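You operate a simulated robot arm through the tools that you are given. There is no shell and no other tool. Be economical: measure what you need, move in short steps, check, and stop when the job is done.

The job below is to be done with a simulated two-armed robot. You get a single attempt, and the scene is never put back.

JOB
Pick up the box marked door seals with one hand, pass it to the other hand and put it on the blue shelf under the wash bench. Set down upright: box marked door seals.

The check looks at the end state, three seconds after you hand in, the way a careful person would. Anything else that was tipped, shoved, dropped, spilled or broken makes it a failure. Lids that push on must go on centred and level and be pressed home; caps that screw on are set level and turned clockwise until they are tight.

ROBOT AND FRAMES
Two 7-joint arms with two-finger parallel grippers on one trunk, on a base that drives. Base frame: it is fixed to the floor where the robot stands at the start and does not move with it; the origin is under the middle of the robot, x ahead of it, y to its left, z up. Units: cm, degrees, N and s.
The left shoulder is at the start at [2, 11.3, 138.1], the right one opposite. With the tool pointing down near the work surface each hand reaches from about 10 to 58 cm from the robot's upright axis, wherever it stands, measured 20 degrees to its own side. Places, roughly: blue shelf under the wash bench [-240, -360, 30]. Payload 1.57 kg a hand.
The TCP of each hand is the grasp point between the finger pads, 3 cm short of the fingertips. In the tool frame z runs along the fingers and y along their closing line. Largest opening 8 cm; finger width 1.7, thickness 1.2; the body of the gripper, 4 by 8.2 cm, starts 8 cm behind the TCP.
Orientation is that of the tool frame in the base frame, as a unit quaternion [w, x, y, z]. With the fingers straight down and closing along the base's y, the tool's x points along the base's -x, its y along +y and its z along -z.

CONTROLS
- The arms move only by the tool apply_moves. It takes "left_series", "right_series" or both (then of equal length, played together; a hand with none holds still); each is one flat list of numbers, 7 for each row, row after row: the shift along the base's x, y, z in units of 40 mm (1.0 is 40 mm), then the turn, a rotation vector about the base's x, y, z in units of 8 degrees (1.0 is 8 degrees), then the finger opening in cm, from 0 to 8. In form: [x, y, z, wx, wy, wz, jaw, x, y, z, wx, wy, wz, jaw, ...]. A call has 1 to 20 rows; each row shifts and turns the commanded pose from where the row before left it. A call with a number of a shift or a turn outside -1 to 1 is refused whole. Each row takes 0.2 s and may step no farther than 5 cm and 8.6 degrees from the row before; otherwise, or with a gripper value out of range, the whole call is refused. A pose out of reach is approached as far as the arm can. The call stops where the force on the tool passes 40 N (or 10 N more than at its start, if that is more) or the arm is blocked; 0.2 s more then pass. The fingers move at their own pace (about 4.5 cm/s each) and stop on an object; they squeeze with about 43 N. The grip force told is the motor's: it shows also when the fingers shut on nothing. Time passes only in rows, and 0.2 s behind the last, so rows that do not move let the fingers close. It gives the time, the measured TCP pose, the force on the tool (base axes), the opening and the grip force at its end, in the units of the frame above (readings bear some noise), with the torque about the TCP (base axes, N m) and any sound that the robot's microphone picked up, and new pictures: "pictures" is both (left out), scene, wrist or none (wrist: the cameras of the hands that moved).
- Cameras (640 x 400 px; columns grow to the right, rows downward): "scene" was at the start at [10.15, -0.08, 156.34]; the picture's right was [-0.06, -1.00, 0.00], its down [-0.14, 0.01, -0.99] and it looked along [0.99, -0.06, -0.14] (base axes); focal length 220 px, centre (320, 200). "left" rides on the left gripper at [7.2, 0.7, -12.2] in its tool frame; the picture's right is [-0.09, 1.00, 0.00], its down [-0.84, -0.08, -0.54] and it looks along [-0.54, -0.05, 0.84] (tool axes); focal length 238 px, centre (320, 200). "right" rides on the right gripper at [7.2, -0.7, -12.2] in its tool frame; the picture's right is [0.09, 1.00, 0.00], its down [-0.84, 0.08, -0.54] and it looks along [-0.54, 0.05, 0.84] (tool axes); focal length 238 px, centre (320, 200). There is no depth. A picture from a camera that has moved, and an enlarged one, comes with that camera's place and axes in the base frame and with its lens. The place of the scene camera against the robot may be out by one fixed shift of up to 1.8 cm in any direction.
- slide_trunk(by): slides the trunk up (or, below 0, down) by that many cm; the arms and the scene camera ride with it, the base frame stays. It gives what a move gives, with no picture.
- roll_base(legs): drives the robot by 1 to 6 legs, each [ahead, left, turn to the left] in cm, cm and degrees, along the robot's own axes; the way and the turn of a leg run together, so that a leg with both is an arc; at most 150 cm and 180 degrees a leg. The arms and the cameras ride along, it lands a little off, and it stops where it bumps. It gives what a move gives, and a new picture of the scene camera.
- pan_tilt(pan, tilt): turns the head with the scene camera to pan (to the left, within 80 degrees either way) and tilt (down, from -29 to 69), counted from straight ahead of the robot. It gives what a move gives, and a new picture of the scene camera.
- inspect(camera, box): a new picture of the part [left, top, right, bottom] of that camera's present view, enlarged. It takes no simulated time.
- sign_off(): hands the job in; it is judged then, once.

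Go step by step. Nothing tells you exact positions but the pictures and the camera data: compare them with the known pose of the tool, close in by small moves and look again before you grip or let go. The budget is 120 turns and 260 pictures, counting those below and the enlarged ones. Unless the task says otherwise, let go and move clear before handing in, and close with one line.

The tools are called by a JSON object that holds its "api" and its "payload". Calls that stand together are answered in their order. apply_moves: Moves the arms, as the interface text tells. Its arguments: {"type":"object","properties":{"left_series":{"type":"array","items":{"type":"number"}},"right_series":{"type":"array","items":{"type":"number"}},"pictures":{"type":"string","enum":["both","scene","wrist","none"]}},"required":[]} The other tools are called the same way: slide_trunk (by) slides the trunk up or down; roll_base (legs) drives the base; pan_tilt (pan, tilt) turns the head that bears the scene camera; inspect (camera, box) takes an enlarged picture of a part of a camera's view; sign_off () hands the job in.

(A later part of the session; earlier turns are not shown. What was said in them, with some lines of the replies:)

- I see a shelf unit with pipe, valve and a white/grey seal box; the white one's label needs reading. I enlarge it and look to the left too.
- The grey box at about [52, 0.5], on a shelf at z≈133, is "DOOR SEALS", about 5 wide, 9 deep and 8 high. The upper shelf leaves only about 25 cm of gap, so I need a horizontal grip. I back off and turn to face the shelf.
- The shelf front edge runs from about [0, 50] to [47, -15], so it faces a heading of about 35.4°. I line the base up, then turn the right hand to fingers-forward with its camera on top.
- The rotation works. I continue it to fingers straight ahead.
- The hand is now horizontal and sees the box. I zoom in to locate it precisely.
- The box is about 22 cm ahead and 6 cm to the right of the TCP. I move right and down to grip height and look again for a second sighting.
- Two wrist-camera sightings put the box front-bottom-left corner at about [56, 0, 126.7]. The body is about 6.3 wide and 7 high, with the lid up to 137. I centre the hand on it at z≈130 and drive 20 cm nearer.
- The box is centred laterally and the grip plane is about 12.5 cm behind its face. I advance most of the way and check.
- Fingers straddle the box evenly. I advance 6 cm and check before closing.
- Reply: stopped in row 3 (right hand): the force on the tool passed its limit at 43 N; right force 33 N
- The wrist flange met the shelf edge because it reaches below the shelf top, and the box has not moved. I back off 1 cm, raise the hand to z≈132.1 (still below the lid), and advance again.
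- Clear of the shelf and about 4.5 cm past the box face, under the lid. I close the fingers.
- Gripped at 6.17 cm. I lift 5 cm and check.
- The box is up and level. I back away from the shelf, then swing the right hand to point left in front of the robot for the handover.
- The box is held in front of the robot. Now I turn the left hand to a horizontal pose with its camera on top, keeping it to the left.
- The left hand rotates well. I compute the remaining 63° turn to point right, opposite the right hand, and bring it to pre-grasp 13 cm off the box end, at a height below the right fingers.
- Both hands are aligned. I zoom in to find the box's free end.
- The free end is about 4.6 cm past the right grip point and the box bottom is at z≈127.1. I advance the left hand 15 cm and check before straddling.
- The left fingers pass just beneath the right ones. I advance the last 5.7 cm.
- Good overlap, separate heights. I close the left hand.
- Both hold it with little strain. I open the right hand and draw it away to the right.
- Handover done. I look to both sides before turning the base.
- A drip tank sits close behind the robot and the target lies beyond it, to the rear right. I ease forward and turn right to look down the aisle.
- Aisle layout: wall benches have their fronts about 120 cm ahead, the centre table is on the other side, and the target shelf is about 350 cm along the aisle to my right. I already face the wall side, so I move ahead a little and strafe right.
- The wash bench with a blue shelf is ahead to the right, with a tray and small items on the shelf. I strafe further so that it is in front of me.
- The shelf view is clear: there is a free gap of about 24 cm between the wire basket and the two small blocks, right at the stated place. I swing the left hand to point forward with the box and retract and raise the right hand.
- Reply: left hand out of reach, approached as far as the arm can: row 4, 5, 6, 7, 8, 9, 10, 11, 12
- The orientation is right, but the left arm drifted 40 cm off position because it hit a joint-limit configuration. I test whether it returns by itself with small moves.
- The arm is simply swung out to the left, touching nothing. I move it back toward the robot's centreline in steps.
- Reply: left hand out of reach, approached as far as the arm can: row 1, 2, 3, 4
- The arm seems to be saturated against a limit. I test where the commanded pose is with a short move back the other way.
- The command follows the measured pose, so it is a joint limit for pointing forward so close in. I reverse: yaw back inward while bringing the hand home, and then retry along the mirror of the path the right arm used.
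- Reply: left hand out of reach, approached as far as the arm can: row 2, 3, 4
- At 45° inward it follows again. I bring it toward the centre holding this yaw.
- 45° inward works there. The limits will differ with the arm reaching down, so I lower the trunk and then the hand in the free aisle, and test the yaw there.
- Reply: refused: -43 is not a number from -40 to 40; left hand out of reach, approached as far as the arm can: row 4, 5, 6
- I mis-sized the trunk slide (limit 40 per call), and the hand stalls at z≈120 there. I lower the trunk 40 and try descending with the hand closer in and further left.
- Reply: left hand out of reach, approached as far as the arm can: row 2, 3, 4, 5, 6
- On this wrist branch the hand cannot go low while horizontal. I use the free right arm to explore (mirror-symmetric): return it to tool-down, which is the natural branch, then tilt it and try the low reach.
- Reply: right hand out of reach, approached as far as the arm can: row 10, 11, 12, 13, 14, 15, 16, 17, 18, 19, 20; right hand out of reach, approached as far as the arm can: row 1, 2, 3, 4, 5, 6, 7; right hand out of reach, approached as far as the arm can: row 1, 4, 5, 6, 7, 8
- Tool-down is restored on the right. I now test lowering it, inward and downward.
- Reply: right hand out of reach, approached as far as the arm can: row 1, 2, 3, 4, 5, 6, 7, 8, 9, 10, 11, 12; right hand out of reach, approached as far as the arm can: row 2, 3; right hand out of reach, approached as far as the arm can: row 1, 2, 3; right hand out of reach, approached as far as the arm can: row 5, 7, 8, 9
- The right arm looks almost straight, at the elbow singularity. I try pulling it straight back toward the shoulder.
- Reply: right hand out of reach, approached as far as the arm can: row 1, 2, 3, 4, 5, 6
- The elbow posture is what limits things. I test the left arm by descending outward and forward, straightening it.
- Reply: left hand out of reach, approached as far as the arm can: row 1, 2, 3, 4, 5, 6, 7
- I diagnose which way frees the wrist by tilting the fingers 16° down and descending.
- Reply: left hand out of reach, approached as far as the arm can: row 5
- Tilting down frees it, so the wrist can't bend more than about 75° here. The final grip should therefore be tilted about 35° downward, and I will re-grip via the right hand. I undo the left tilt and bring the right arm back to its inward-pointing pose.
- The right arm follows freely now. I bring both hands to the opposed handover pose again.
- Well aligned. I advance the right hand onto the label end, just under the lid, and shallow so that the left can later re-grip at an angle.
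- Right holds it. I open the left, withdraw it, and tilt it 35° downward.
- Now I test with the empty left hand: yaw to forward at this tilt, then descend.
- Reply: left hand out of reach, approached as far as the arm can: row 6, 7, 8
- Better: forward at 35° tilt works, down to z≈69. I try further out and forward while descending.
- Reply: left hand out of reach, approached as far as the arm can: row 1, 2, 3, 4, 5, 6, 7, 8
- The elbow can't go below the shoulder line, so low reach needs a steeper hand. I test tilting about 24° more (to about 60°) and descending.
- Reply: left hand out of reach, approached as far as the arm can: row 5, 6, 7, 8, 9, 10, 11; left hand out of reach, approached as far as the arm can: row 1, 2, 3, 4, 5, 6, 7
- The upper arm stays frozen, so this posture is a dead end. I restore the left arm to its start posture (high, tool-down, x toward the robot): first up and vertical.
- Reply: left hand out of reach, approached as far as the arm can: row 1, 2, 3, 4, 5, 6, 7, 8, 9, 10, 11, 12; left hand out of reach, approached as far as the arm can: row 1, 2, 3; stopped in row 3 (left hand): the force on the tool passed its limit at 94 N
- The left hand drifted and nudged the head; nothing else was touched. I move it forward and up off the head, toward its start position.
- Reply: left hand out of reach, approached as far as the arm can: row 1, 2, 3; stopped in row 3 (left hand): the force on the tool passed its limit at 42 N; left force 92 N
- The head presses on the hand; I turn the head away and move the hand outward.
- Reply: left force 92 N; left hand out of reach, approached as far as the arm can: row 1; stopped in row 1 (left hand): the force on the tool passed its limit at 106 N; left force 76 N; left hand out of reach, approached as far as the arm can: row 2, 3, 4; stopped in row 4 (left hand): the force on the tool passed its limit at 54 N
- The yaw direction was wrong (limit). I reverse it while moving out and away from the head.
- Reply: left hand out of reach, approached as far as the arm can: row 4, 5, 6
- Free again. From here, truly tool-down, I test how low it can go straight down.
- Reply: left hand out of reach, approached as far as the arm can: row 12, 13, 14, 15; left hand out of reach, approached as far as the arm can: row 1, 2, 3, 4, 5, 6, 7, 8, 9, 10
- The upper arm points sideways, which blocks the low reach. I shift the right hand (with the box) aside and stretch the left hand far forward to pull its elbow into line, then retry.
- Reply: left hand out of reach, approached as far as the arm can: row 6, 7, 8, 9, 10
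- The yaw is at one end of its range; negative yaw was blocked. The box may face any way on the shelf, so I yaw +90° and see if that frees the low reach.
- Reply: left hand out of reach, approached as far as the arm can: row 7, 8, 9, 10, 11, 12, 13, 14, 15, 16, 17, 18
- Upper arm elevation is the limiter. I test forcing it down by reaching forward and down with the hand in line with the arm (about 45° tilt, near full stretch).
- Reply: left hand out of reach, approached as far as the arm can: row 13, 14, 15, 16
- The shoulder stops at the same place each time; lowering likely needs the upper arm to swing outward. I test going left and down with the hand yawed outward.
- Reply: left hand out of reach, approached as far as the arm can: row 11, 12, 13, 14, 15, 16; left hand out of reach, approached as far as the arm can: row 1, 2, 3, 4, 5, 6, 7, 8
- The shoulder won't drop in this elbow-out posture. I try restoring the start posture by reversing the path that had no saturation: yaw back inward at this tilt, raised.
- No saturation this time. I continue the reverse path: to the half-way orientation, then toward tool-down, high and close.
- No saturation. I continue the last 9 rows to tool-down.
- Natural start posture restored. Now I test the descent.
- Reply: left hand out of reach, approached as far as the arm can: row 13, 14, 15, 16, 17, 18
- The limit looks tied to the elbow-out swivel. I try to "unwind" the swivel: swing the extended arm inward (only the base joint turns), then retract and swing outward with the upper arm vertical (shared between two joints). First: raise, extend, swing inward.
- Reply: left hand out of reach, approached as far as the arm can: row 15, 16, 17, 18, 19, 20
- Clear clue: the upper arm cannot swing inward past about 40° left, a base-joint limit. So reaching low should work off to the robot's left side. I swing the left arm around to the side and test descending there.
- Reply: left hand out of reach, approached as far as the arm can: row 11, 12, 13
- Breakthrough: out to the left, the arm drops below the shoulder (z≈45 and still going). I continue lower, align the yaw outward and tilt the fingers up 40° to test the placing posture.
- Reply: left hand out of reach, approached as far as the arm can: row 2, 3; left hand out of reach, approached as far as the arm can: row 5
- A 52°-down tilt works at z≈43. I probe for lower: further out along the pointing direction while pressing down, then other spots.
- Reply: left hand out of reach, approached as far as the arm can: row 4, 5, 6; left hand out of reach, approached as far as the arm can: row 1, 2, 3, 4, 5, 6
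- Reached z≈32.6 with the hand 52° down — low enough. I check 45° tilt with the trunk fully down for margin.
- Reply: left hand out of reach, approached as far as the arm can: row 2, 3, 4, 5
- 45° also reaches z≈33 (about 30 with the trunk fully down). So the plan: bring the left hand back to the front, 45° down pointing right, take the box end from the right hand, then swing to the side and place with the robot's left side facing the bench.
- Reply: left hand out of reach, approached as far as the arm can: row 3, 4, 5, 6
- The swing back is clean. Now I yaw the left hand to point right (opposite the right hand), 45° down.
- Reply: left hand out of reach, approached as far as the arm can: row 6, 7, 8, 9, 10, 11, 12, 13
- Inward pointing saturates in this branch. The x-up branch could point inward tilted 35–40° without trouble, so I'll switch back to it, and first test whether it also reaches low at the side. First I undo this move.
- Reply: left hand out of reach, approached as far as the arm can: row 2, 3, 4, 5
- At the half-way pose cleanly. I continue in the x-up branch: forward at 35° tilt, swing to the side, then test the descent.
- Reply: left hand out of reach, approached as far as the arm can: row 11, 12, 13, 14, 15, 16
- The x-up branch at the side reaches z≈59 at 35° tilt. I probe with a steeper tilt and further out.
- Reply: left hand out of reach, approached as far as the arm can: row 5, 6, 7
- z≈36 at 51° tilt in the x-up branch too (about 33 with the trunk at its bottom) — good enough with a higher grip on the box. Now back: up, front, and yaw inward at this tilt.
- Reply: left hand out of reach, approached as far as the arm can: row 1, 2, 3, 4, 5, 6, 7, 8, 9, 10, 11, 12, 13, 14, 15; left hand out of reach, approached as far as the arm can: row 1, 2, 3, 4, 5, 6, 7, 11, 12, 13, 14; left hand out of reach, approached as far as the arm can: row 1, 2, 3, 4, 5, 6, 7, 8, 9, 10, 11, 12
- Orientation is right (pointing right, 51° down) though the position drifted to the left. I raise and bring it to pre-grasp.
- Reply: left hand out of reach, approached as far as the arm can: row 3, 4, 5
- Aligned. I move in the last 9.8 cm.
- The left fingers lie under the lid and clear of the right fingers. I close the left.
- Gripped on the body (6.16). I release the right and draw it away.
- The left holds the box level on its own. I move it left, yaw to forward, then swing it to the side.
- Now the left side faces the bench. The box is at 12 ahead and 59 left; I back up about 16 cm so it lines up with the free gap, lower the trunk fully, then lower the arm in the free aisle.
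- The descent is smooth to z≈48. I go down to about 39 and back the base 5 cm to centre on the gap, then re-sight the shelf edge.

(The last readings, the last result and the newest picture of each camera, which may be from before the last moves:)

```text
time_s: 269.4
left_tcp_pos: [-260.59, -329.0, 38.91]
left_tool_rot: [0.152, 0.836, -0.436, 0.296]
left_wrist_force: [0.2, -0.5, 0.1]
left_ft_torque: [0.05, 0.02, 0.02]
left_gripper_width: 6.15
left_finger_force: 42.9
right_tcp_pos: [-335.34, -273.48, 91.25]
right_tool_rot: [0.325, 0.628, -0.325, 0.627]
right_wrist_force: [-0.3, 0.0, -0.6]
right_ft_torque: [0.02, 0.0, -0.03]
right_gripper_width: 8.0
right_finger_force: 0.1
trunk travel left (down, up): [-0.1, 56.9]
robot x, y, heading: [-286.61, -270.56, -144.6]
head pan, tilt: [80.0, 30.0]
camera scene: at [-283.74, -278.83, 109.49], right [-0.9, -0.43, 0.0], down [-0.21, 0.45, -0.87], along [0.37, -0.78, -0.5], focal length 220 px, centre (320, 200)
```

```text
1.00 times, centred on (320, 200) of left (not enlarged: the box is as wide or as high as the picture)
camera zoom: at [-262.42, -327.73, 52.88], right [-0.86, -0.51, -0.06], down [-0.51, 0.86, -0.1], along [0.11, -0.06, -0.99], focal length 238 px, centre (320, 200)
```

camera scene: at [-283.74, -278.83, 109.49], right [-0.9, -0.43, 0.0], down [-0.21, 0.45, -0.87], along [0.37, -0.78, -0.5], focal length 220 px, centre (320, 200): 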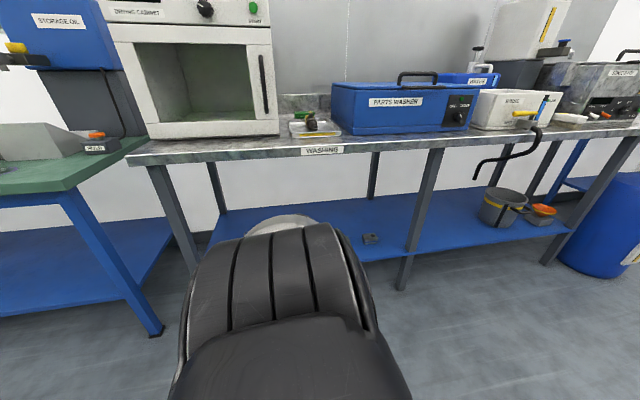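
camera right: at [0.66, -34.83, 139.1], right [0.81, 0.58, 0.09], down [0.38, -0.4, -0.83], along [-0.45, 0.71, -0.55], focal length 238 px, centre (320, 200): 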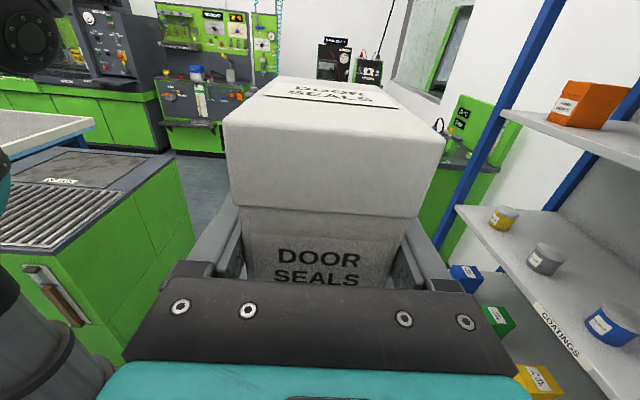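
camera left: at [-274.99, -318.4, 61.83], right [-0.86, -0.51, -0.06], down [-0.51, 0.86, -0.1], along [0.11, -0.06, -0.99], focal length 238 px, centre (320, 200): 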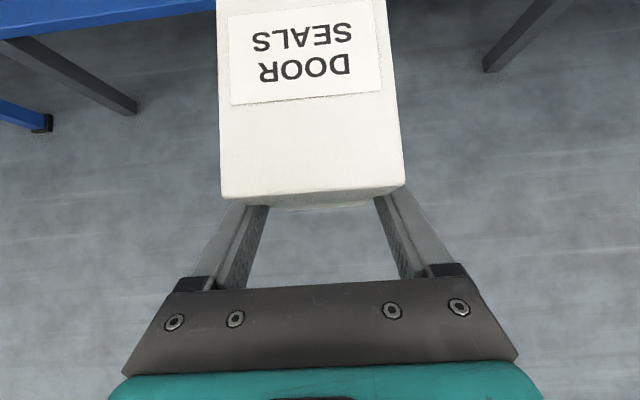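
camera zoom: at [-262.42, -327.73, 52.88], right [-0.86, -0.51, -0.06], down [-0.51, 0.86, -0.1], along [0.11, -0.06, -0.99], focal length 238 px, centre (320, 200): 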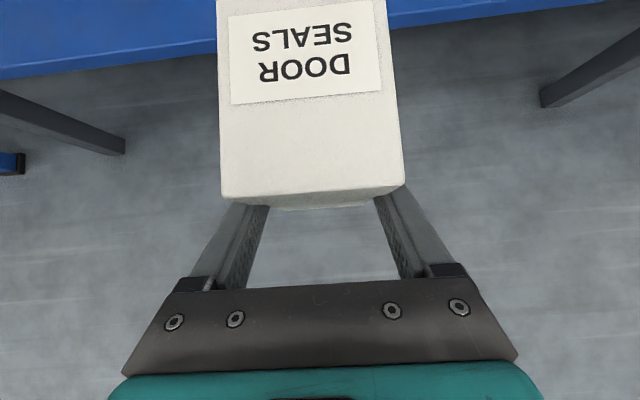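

{"api": "inspect", "payload": {"camera": "left", "box": [0, 0, 220, 137]}}

```text
2.91 times, centred on (110, 68) of left
camera zoom: at [-262.42, -327.73, 52.88], right [-0.86, -0.51, -0.06], down [-0.51, 0.86, -0.1], along [0.11, -0.06, -0.99], focal length 693 px, centre (931, 582)
```

zoom: 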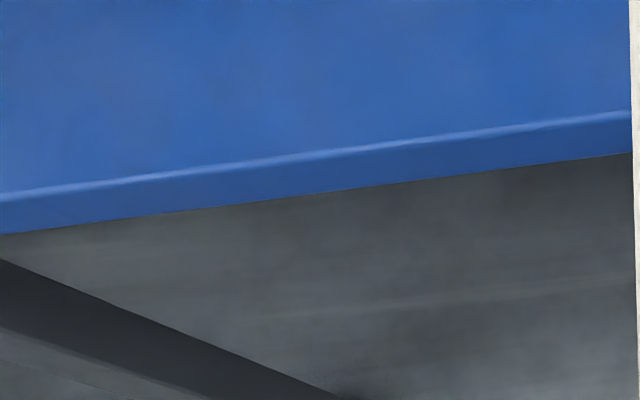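

{"api": "roll_base", "payload": {"legs": [[0, 9, 0]]}}

{"api": "inspect", "payload": {"camera": "left", "box": [0, 0, 320, 200]}}

{"api": "inspect", "payload": {"camera": "left", "box": [320, 0, 640, 200]}}

```text
time_s: 270.5
left_tcp_pos: [-255.41, -336.31, 38.96]
left_tool_rot: [0.152, 0.836, -0.437, 0.296]
left_wrist_force: [0.3, 0.9, -0.4]
left_ft_torque: [0.04, 0.04, -0.02]
left_gripper_width: 6.16
left_finger_force: 43.1
right_tcp_pos: [-330.12, -280.73, 91.28]
right_tool_rot: [0.325, 0.628, -0.325, 0.628]
right_wrist_force: [-0.1, 0.0, -0.6]
right_ft_torque: [0.0, 0.0, 0.01]
right_gripper_width: 7.98
right_finger_force: 0.1
trunk travel left (down, up): [-0.1, 56.9]
robot x, y, heading: [-281.37, -277.68, -144.6]
head pan, tilt: [80.0, 30.0]
camera scene: at [-278.58, -286.1, 109.49], right [-0.9, -0.43, 0.0], down [-0.21, 0.45, -0.87], along [0.37, -0.78, -0.5], focal length 220 px, centre (320, 200)
```

scene: 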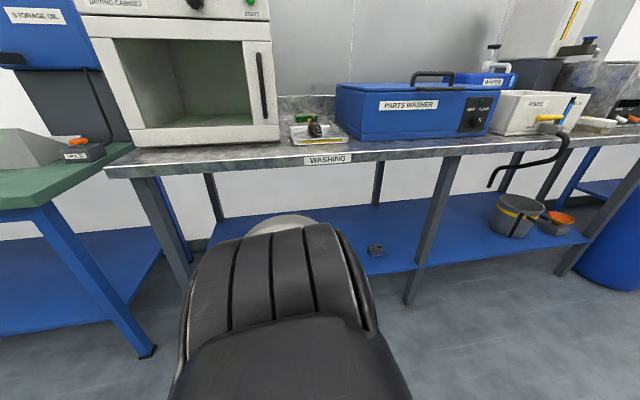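

```text
2.00 times, centred on (160, 100) of left
camera zoom: at [-257.29, -335.01, 52.88], right [-0.86, -0.51, -0.06], down [-0.51, 0.86, -0.1], along [0.11, -0.06, -0.99], focal length 477 px, centre (640, 400)
```

zoom: 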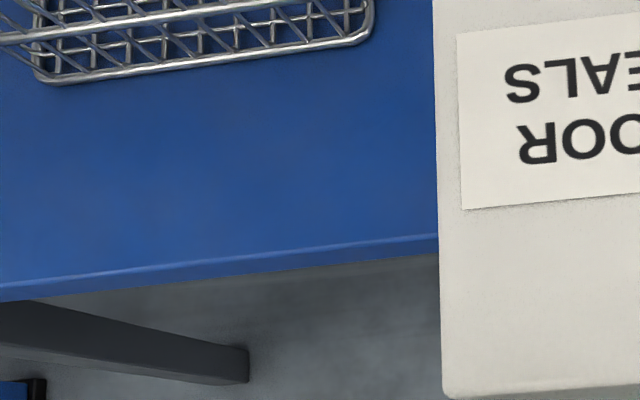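

```text
2.00 times, centred on (480, 100) of left
camera zoom: at [-257.29, -335.01, 52.88], right [-0.86, -0.51, -0.06], down [-0.51, 0.86, -0.1], along [0.11, -0.06, -0.99], focal length 477 px, centre (0, 400)
```

zoom: 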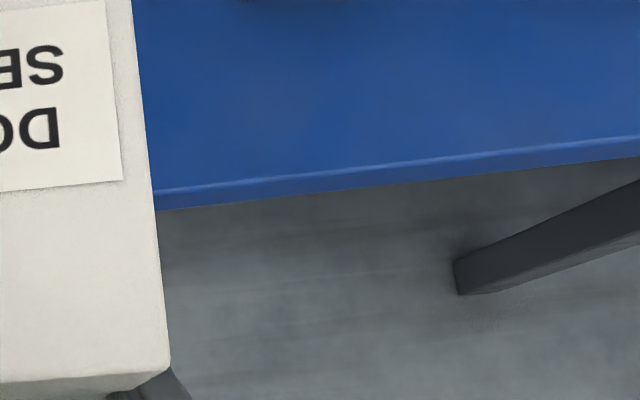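

Shelf top z≈30.3, front edge at b≈135.7; the box bottom is about 4.8 cm above the shelf and laterally mid-gap. I strafe 13 cm in.

{"api": "roll_base", "payload": {"legs": [[0, 13, 0]]}}

{"api": "inspect", "payload": {"camera": "left", "box": [0, 0, 640, 400]}}

```text
time_s: 271.8
left_tcp_pos: [-248.02, -346.93, 38.95]
left_tool_rot: [0.152, 0.836, -0.437, 0.296]
left_wrist_force: [0.6, -0.4, -0.3]
left_ft_torque: [0.03, 0.01, 0.0]
left_gripper_width: 6.14
left_finger_force: 42.5
right_tcp_pos: [-322.62, -291.2, 91.31]
right_tool_rot: [0.325, 0.629, -0.325, 0.627]
right_wrist_force: [-0.6, 0.2, -0.7]
right_ft_torque: [-0.02, 0.0, 0.0]
right_gripper_width: 7.98
right_finger_force: 0.0
trunk travel left (down, up): [-0.1, 56.9]
robot x, y, heading: [-274.12, -288.52, -144.5]
head pan, tilt: [80.0, 30.0]
camera scene: at [-271.12, -296.66, 109.49], right [-0.9, -0.43, 0.0], down [-0.21, 0.45, -0.87], along [0.37, -0.78, -0.5], focal length 220 px, centre (320, 200)
```

scene: 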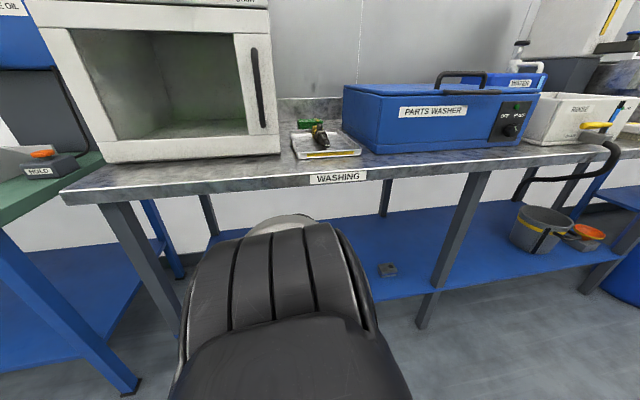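

```text
1.00 times, centred on (320, 200) of left (not enlarged: the box is as wide or as high as the picture)
camera zoom: at [-249.89, -345.6, 52.88], right [-0.86, -0.51, -0.06], down [-0.5, 0.86, -0.1], along [0.11, -0.06, -0.99], focal length 238 px, centre (320, 200)
```

zoom: 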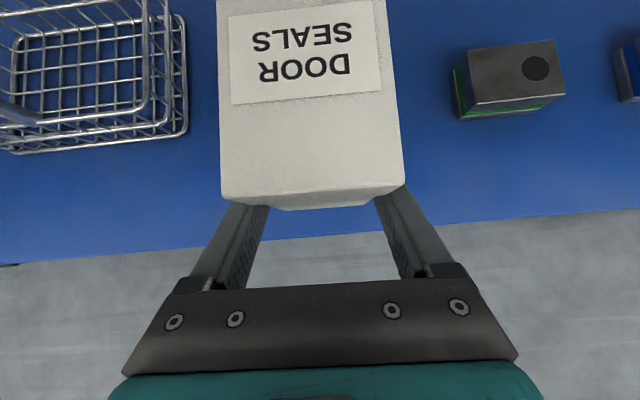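

The box is over the shelf, well clear of basket and block. I lower it gently.

{"api": "apply_moves", "payload": {"left_series": [0, 0, -0.3, 0, 0, 0, 4, 0, 0, -0.3, 0, 0, 0, 4, 0, 0, -0.3, 0, 0, 0, 4, 0, 0, -0.15, 0, 0, 0, 4], "pictures": "wrist"}}

```text
time_s: 272.8
left_tcp_pos: [-248.09, -346.94, 34.7]
left_tool_rot: [0.152, 0.836, -0.437, 0.296]
left_wrist_force: [0.0, -0.2, -1.0]
left_ft_torque: [0.03, 0.02, -0.02]
left_gripper_width: 6.11
left_finger_force: 42.7
right_tcp_pos: [-322.58, -291.37, 91.25]
right_tool_rot: [0.325, 0.628, -0.326, 0.627]
right_wrist_force: [0.2, 0.5, -0.1]
right_ft_torque: [-0.03, 0.01, 0.02]
right_gripper_width: 7.98
right_finger_force: 0.1
trunk travel left (down, up): [-0.1, 56.9]
robot x, y, heading: [-274.24, -288.81, -144.9]
head pan, tilt: [80.0, 30.0]
camera left: at [-249.86, -345.58, 48.65], right [-0.86, -0.51, -0.06], down [-0.5, 0.86, -0.1], along [0.11, -0.06, -0.99], focal length 238 px, centre (320, 200)
```

left: 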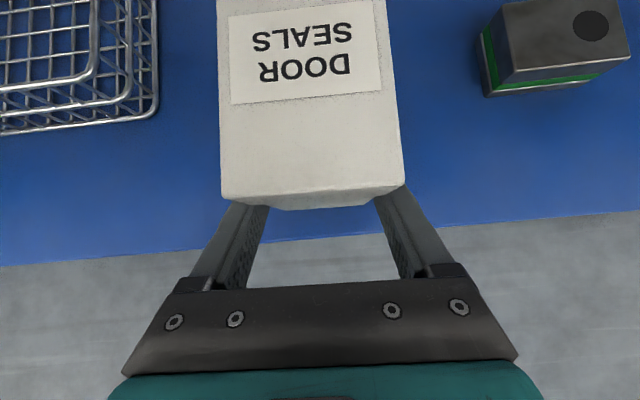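

Almost there. I step down 4 mm at a time until contact.

{"api": "apply_moves", "payload": {"left_series": [0, 0, -0.1, 0, 0, 0, 4, 0, 0, 0, 0, 0, 0, 4], "pictures": "none"}}

{"api": "apply_moves", "payload": {"left_series": [0, 0, -0.07, 0, 0, 0, 4, 0, 0, 0, 0, 0, 0, 4], "pictures": "none"}}

{"api": "inspect", "payload": {"camera": "scene", "box": [180, 180, 460, 340]}}

```text
time_s: 273.4
left_tcp_pos: [-248.0, -346.88, 34.28]
left_tool_rot: [0.152, 0.836, -0.437, 0.295]
left_wrist_force: [-1.6, -0.2, -2.6]
left_ft_torque: [0.02, 0.03, -0.01]
left_gripper_width: 6.16
left_finger_force: 42.9
right_tcp_pos: [-322.61, -291.18, 91.35]
right_tool_rot: [0.325, 0.629, -0.325, 0.627]
right_wrist_force: [0.3, 0.7, -0.6]
right_ft_torque: [0.02, 0.0, 0.01]
right_gripper_width: 7.98
right_finger_force: 0.0
trunk travel left (down, up): [-0.1, 56.9]
robot x, y, heading: [-274.1, -288.55, -144.5]
head pan, tilt: [80.0, 30.0]
```

```text
time_s: 274.0
left_tcp_pos: [-248.02, -346.87, 34.11]
left_tool_rot: [0.153, 0.835, -0.436, 0.298]
left_wrist_force: [-1.2, 2.3, 11.3]
left_ft_torque: [0.01, 0.41, -0.05]
left_gripper_width: 6.14
left_finger_force: 43.3
right_tcp_pos: [-322.63, -291.19, 91.25]
right_tool_rot: [0.324, 0.628, -0.324, 0.628]
right_wrist_force: [0.4, 0.2, 0.1]
right_ft_torque: [0.0, 0.03, -0.01]
right_gripper_width: 8.03
right_finger_force: 0.0
trunk travel left (down, up): [-0.1, 56.9]
robot x, y, heading: [-273.86, -288.61, -144.9]
head pan, tilt: [80.0, 30.0]
```

```text
2.29 times, centred on (320, 260) of scene
camera zoom: at [-271.16, -296.56, 109.52], right [-0.9, -0.43, 0.0], down [-0.21, 0.45, -0.87], along [0.37, -0.78, -0.5], focal length 503 px, centre (320, 63)
```

zoom: 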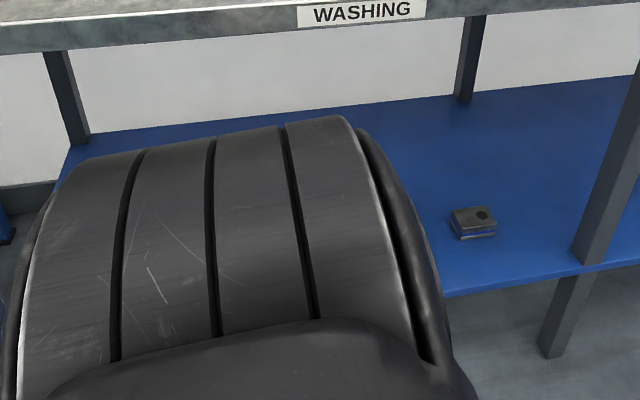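

Contact felt (11 N) exactly where expected. I open the fingers, then look.

{"api": "apply_moves", "payload": {"left_series": [0, 0, 0.02, 0, 0, 0, 4, 0, 0, 0, 0, 0, 0, 8, 0, 0, 0, 0, 0, 0, 8, 0, 0, 0, 0, 0, 0, 8, 0, 0, 0, 0, 0, 0, 8], "pictures": "wrist"}}

```text
time_s: 275.2
left_tcp_pos: [-248.0, -347.03, 33.94]
left_tool_rot: [0.153, 0.835, -0.437, 0.296]
left_wrist_force: [-0.1, 0.1, -0.5]
left_ft_torque: [0.02, 0.0, -0.02]
left_gripper_width: 8.0
left_finger_force: 0.0
right_tcp_pos: [-322.63, -291.14, 91.26]
right_tool_rot: [0.324, 0.629, -0.325, 0.627]
right_wrist_force: [0.2, -0.1, 0.3]
right_ft_torque: [-0.04, 0.02, -0.02]
right_gripper_width: 7.97
right_finger_force: 0.0
trunk travel left (down, up): [-0.1, 56.9]
robot x, y, heading: [-274.31, -288.54, -144.8]
head pan, tilt: [80.0, 30.0]
camera left: at [-249.9, -345.58, 48.07], right [-0.86, -0.51, -0.06], down [-0.5, 0.86, -0.1], along [0.11, -0.06, -0.99], focal length 238 px, centre (320, 200)
```

left: 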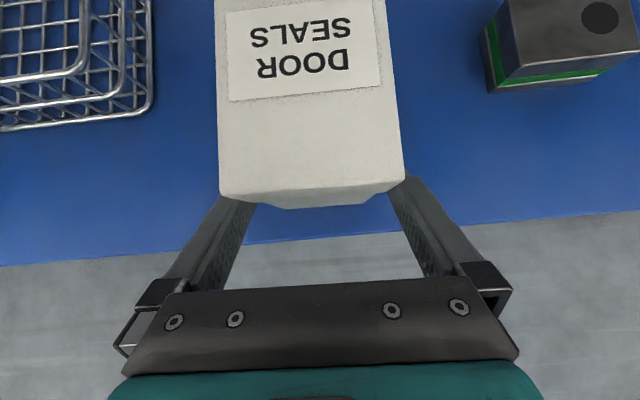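

The box stands on its own, upright. I withdraw by strafing the base straight back.

{"api": "roll_base", "payload": {"legs": [[0, -22, 0]]}}

{"api": "inspect", "payload": {"camera": "left", "box": [0, 0, 640, 400]}}

{"api": "inspect", "payload": {"camera": "scene", "box": [160, 120, 480, 320]}}

```text
time_s: 276.9
left_tcp_pos: [-260.65, -328.96, 34.08]
left_tool_rot: [0.152, 0.836, -0.436, 0.296]
left_wrist_force: [0.0, -0.3, -0.1]
left_ft_torque: [-0.02, -0.01, 0.02]
left_gripper_width: 8.01
left_finger_force: 0.0
right_tcp_pos: [-335.26, -273.36, 91.3]
right_tool_rot: [0.325, 0.628, -0.325, 0.628]
right_wrist_force: [-0.1, 0.4, -0.1]
right_ft_torque: [-0.01, -0.02, -0.02]
right_gripper_width: 8.0
right_finger_force: 0.0
trunk travel left (down, up): [-0.1, 56.9]
robot x, y, heading: [-286.54, -270.5, -144.6]
head pan, tilt: [80.0, 30.0]
camera scene: at [-283.75, -278.8, 109.5], right [-0.9, -0.43, 0.0], down [-0.21, 0.45, -0.87], along [0.37, -0.78, -0.5], focal length 220 px, centre (320, 200)
```

scene: 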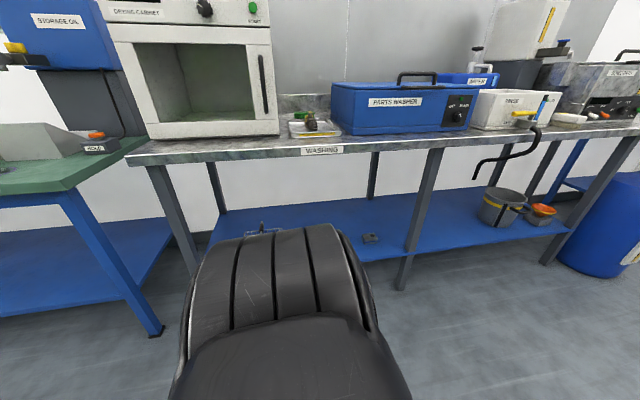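

```text
1.00 times, centred on (320, 200) of left (not enlarged: the box is as wide or as high as the picture)
camera zoom: at [-262.51, -327.72, 48.08], right [-0.86, -0.51, -0.06], down [-0.5, 0.86, -0.1], along [0.11, -0.06, -0.99], focal length 238 px, centre (320, 200)
```

zoom: 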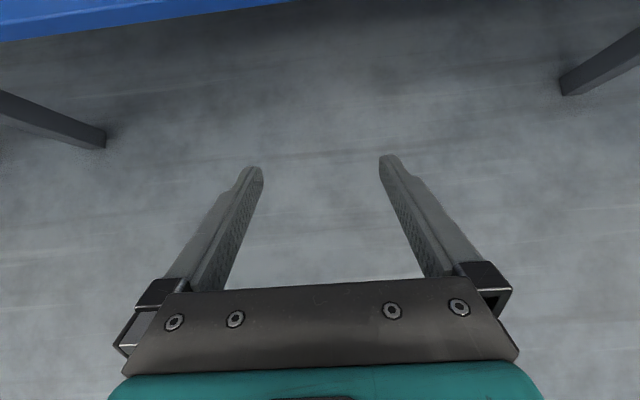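

```text
2.00 times, centred on (320, 220) of scene
camera zoom: at [-283.75, -278.8, 109.5], right [-0.9, -0.43, 0.0], down [-0.21, 0.45, -0.87], along [0.37, -0.78, -0.5], focal length 440 px, centre (320, 160)
```

zoom: 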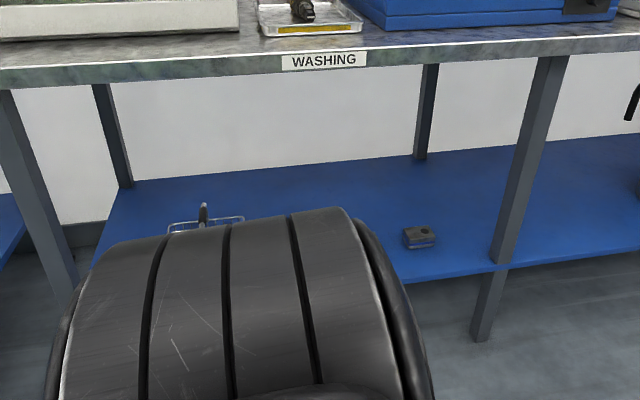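

The box is hidden behind the shoulder, so I back along the aisle and look for a final check.

{"api": "roll_base", "payload": {"legs": [[-45, -8, 0]]}}

{"api": "pan_tilt", "payload": {"pan": 45, "tilt": 32}}

```text
time_s: 279.6
left_tcp_pos: [-228.99, -296.68, 34.16]
left_tool_rot: [0.153, 0.835, -0.437, 0.296]
left_wrist_force: [-0.4, -0.4, 0.1]
left_ft_torque: [0.0, 0.0, 0.03]
left_gripper_width: 8.02
left_finger_force: 0.0
right_tcp_pos: [-303.51, -241.15, 91.34]
right_tool_rot: [0.325, 0.628, -0.325, 0.627]
right_wrist_force: [0.1, 0.4, -0.6]
right_ft_torque: [-0.01, -0.01, 0.02]
right_gripper_width: 8.01
right_finger_force: 0.1
trunk travel left (down, up): [-0.1, 56.9]
robot x, y, heading: [-254.85, -238.41, -144.6]
head pan, tilt: [80.0, 30.0]
camera scene: at [-252.01, -246.5, 109.5], right [-0.9, -0.43, 0.0], down [-0.21, 0.45, -0.87], along [0.37, -0.78, -0.5], focal length 220 px, centre (320, 200)
```

scene: 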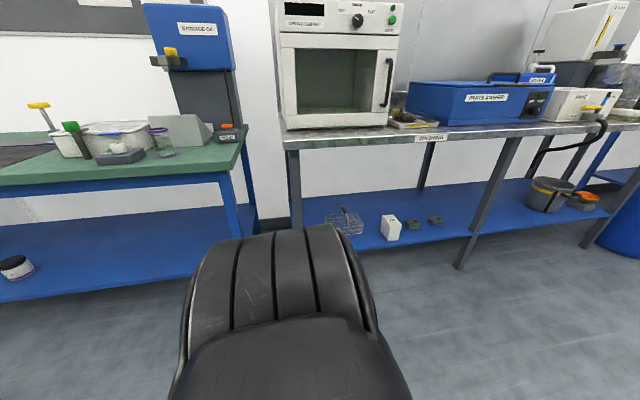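

```text
time_s: 280.6
left_tcp_pos: [-228.98, -296.79, 34.03]
left_tool_rot: [0.153, 0.836, -0.437, 0.296]
left_wrist_force: [0.3, -0.1, 0.5]
left_ft_torque: [0.02, -0.02, -0.02]
left_gripper_width: 8.01
left_finger_force: 0.1
right_tcp_pos: [-303.46, -241.02, 91.33]
right_tool_rot: [0.325, 0.628, -0.326, 0.628]
right_wrist_force: [-1.1, 0.0, 0.0]
right_ft_torque: [-0.01, 0.01, -0.01]
right_gripper_width: 8.01
right_finger_force: 0.0
trunk travel left (down, up): [-0.1, 56.9]
robot x, y, heading: [-254.66, -238.3, -144.7]
head pan, tilt: [45.0, 32.0]
camera scene: at [-257.37, -247.14, 109.18], right [-0.99, 0.17, 0.0], down [0.09, 0.52, -0.85], along [-0.14, -0.84, -0.53], focal length 220 px, centre (320, 200)
```

scene: 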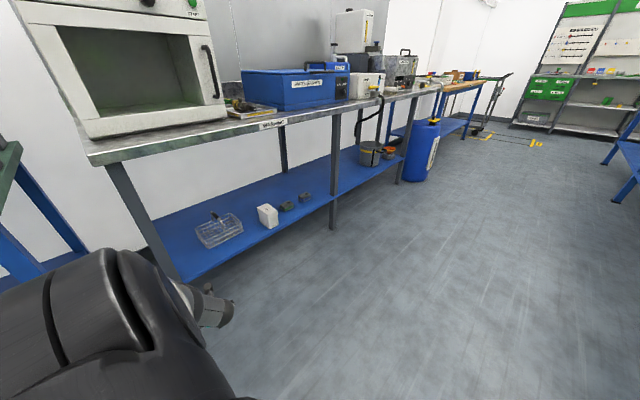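

The box stands upright on the blue shelf between the basket and the blocks, and nothing else has been disturbed. Both hands are clear, so I hand in.

{"api": "sign_off", "payload": {}}

```text
The job is handed in.
```

The box marked door seals was picked up, passed between the hands and put down upright on the blue shelf under the wash bench, with both hands clear and nothing else seen moved.
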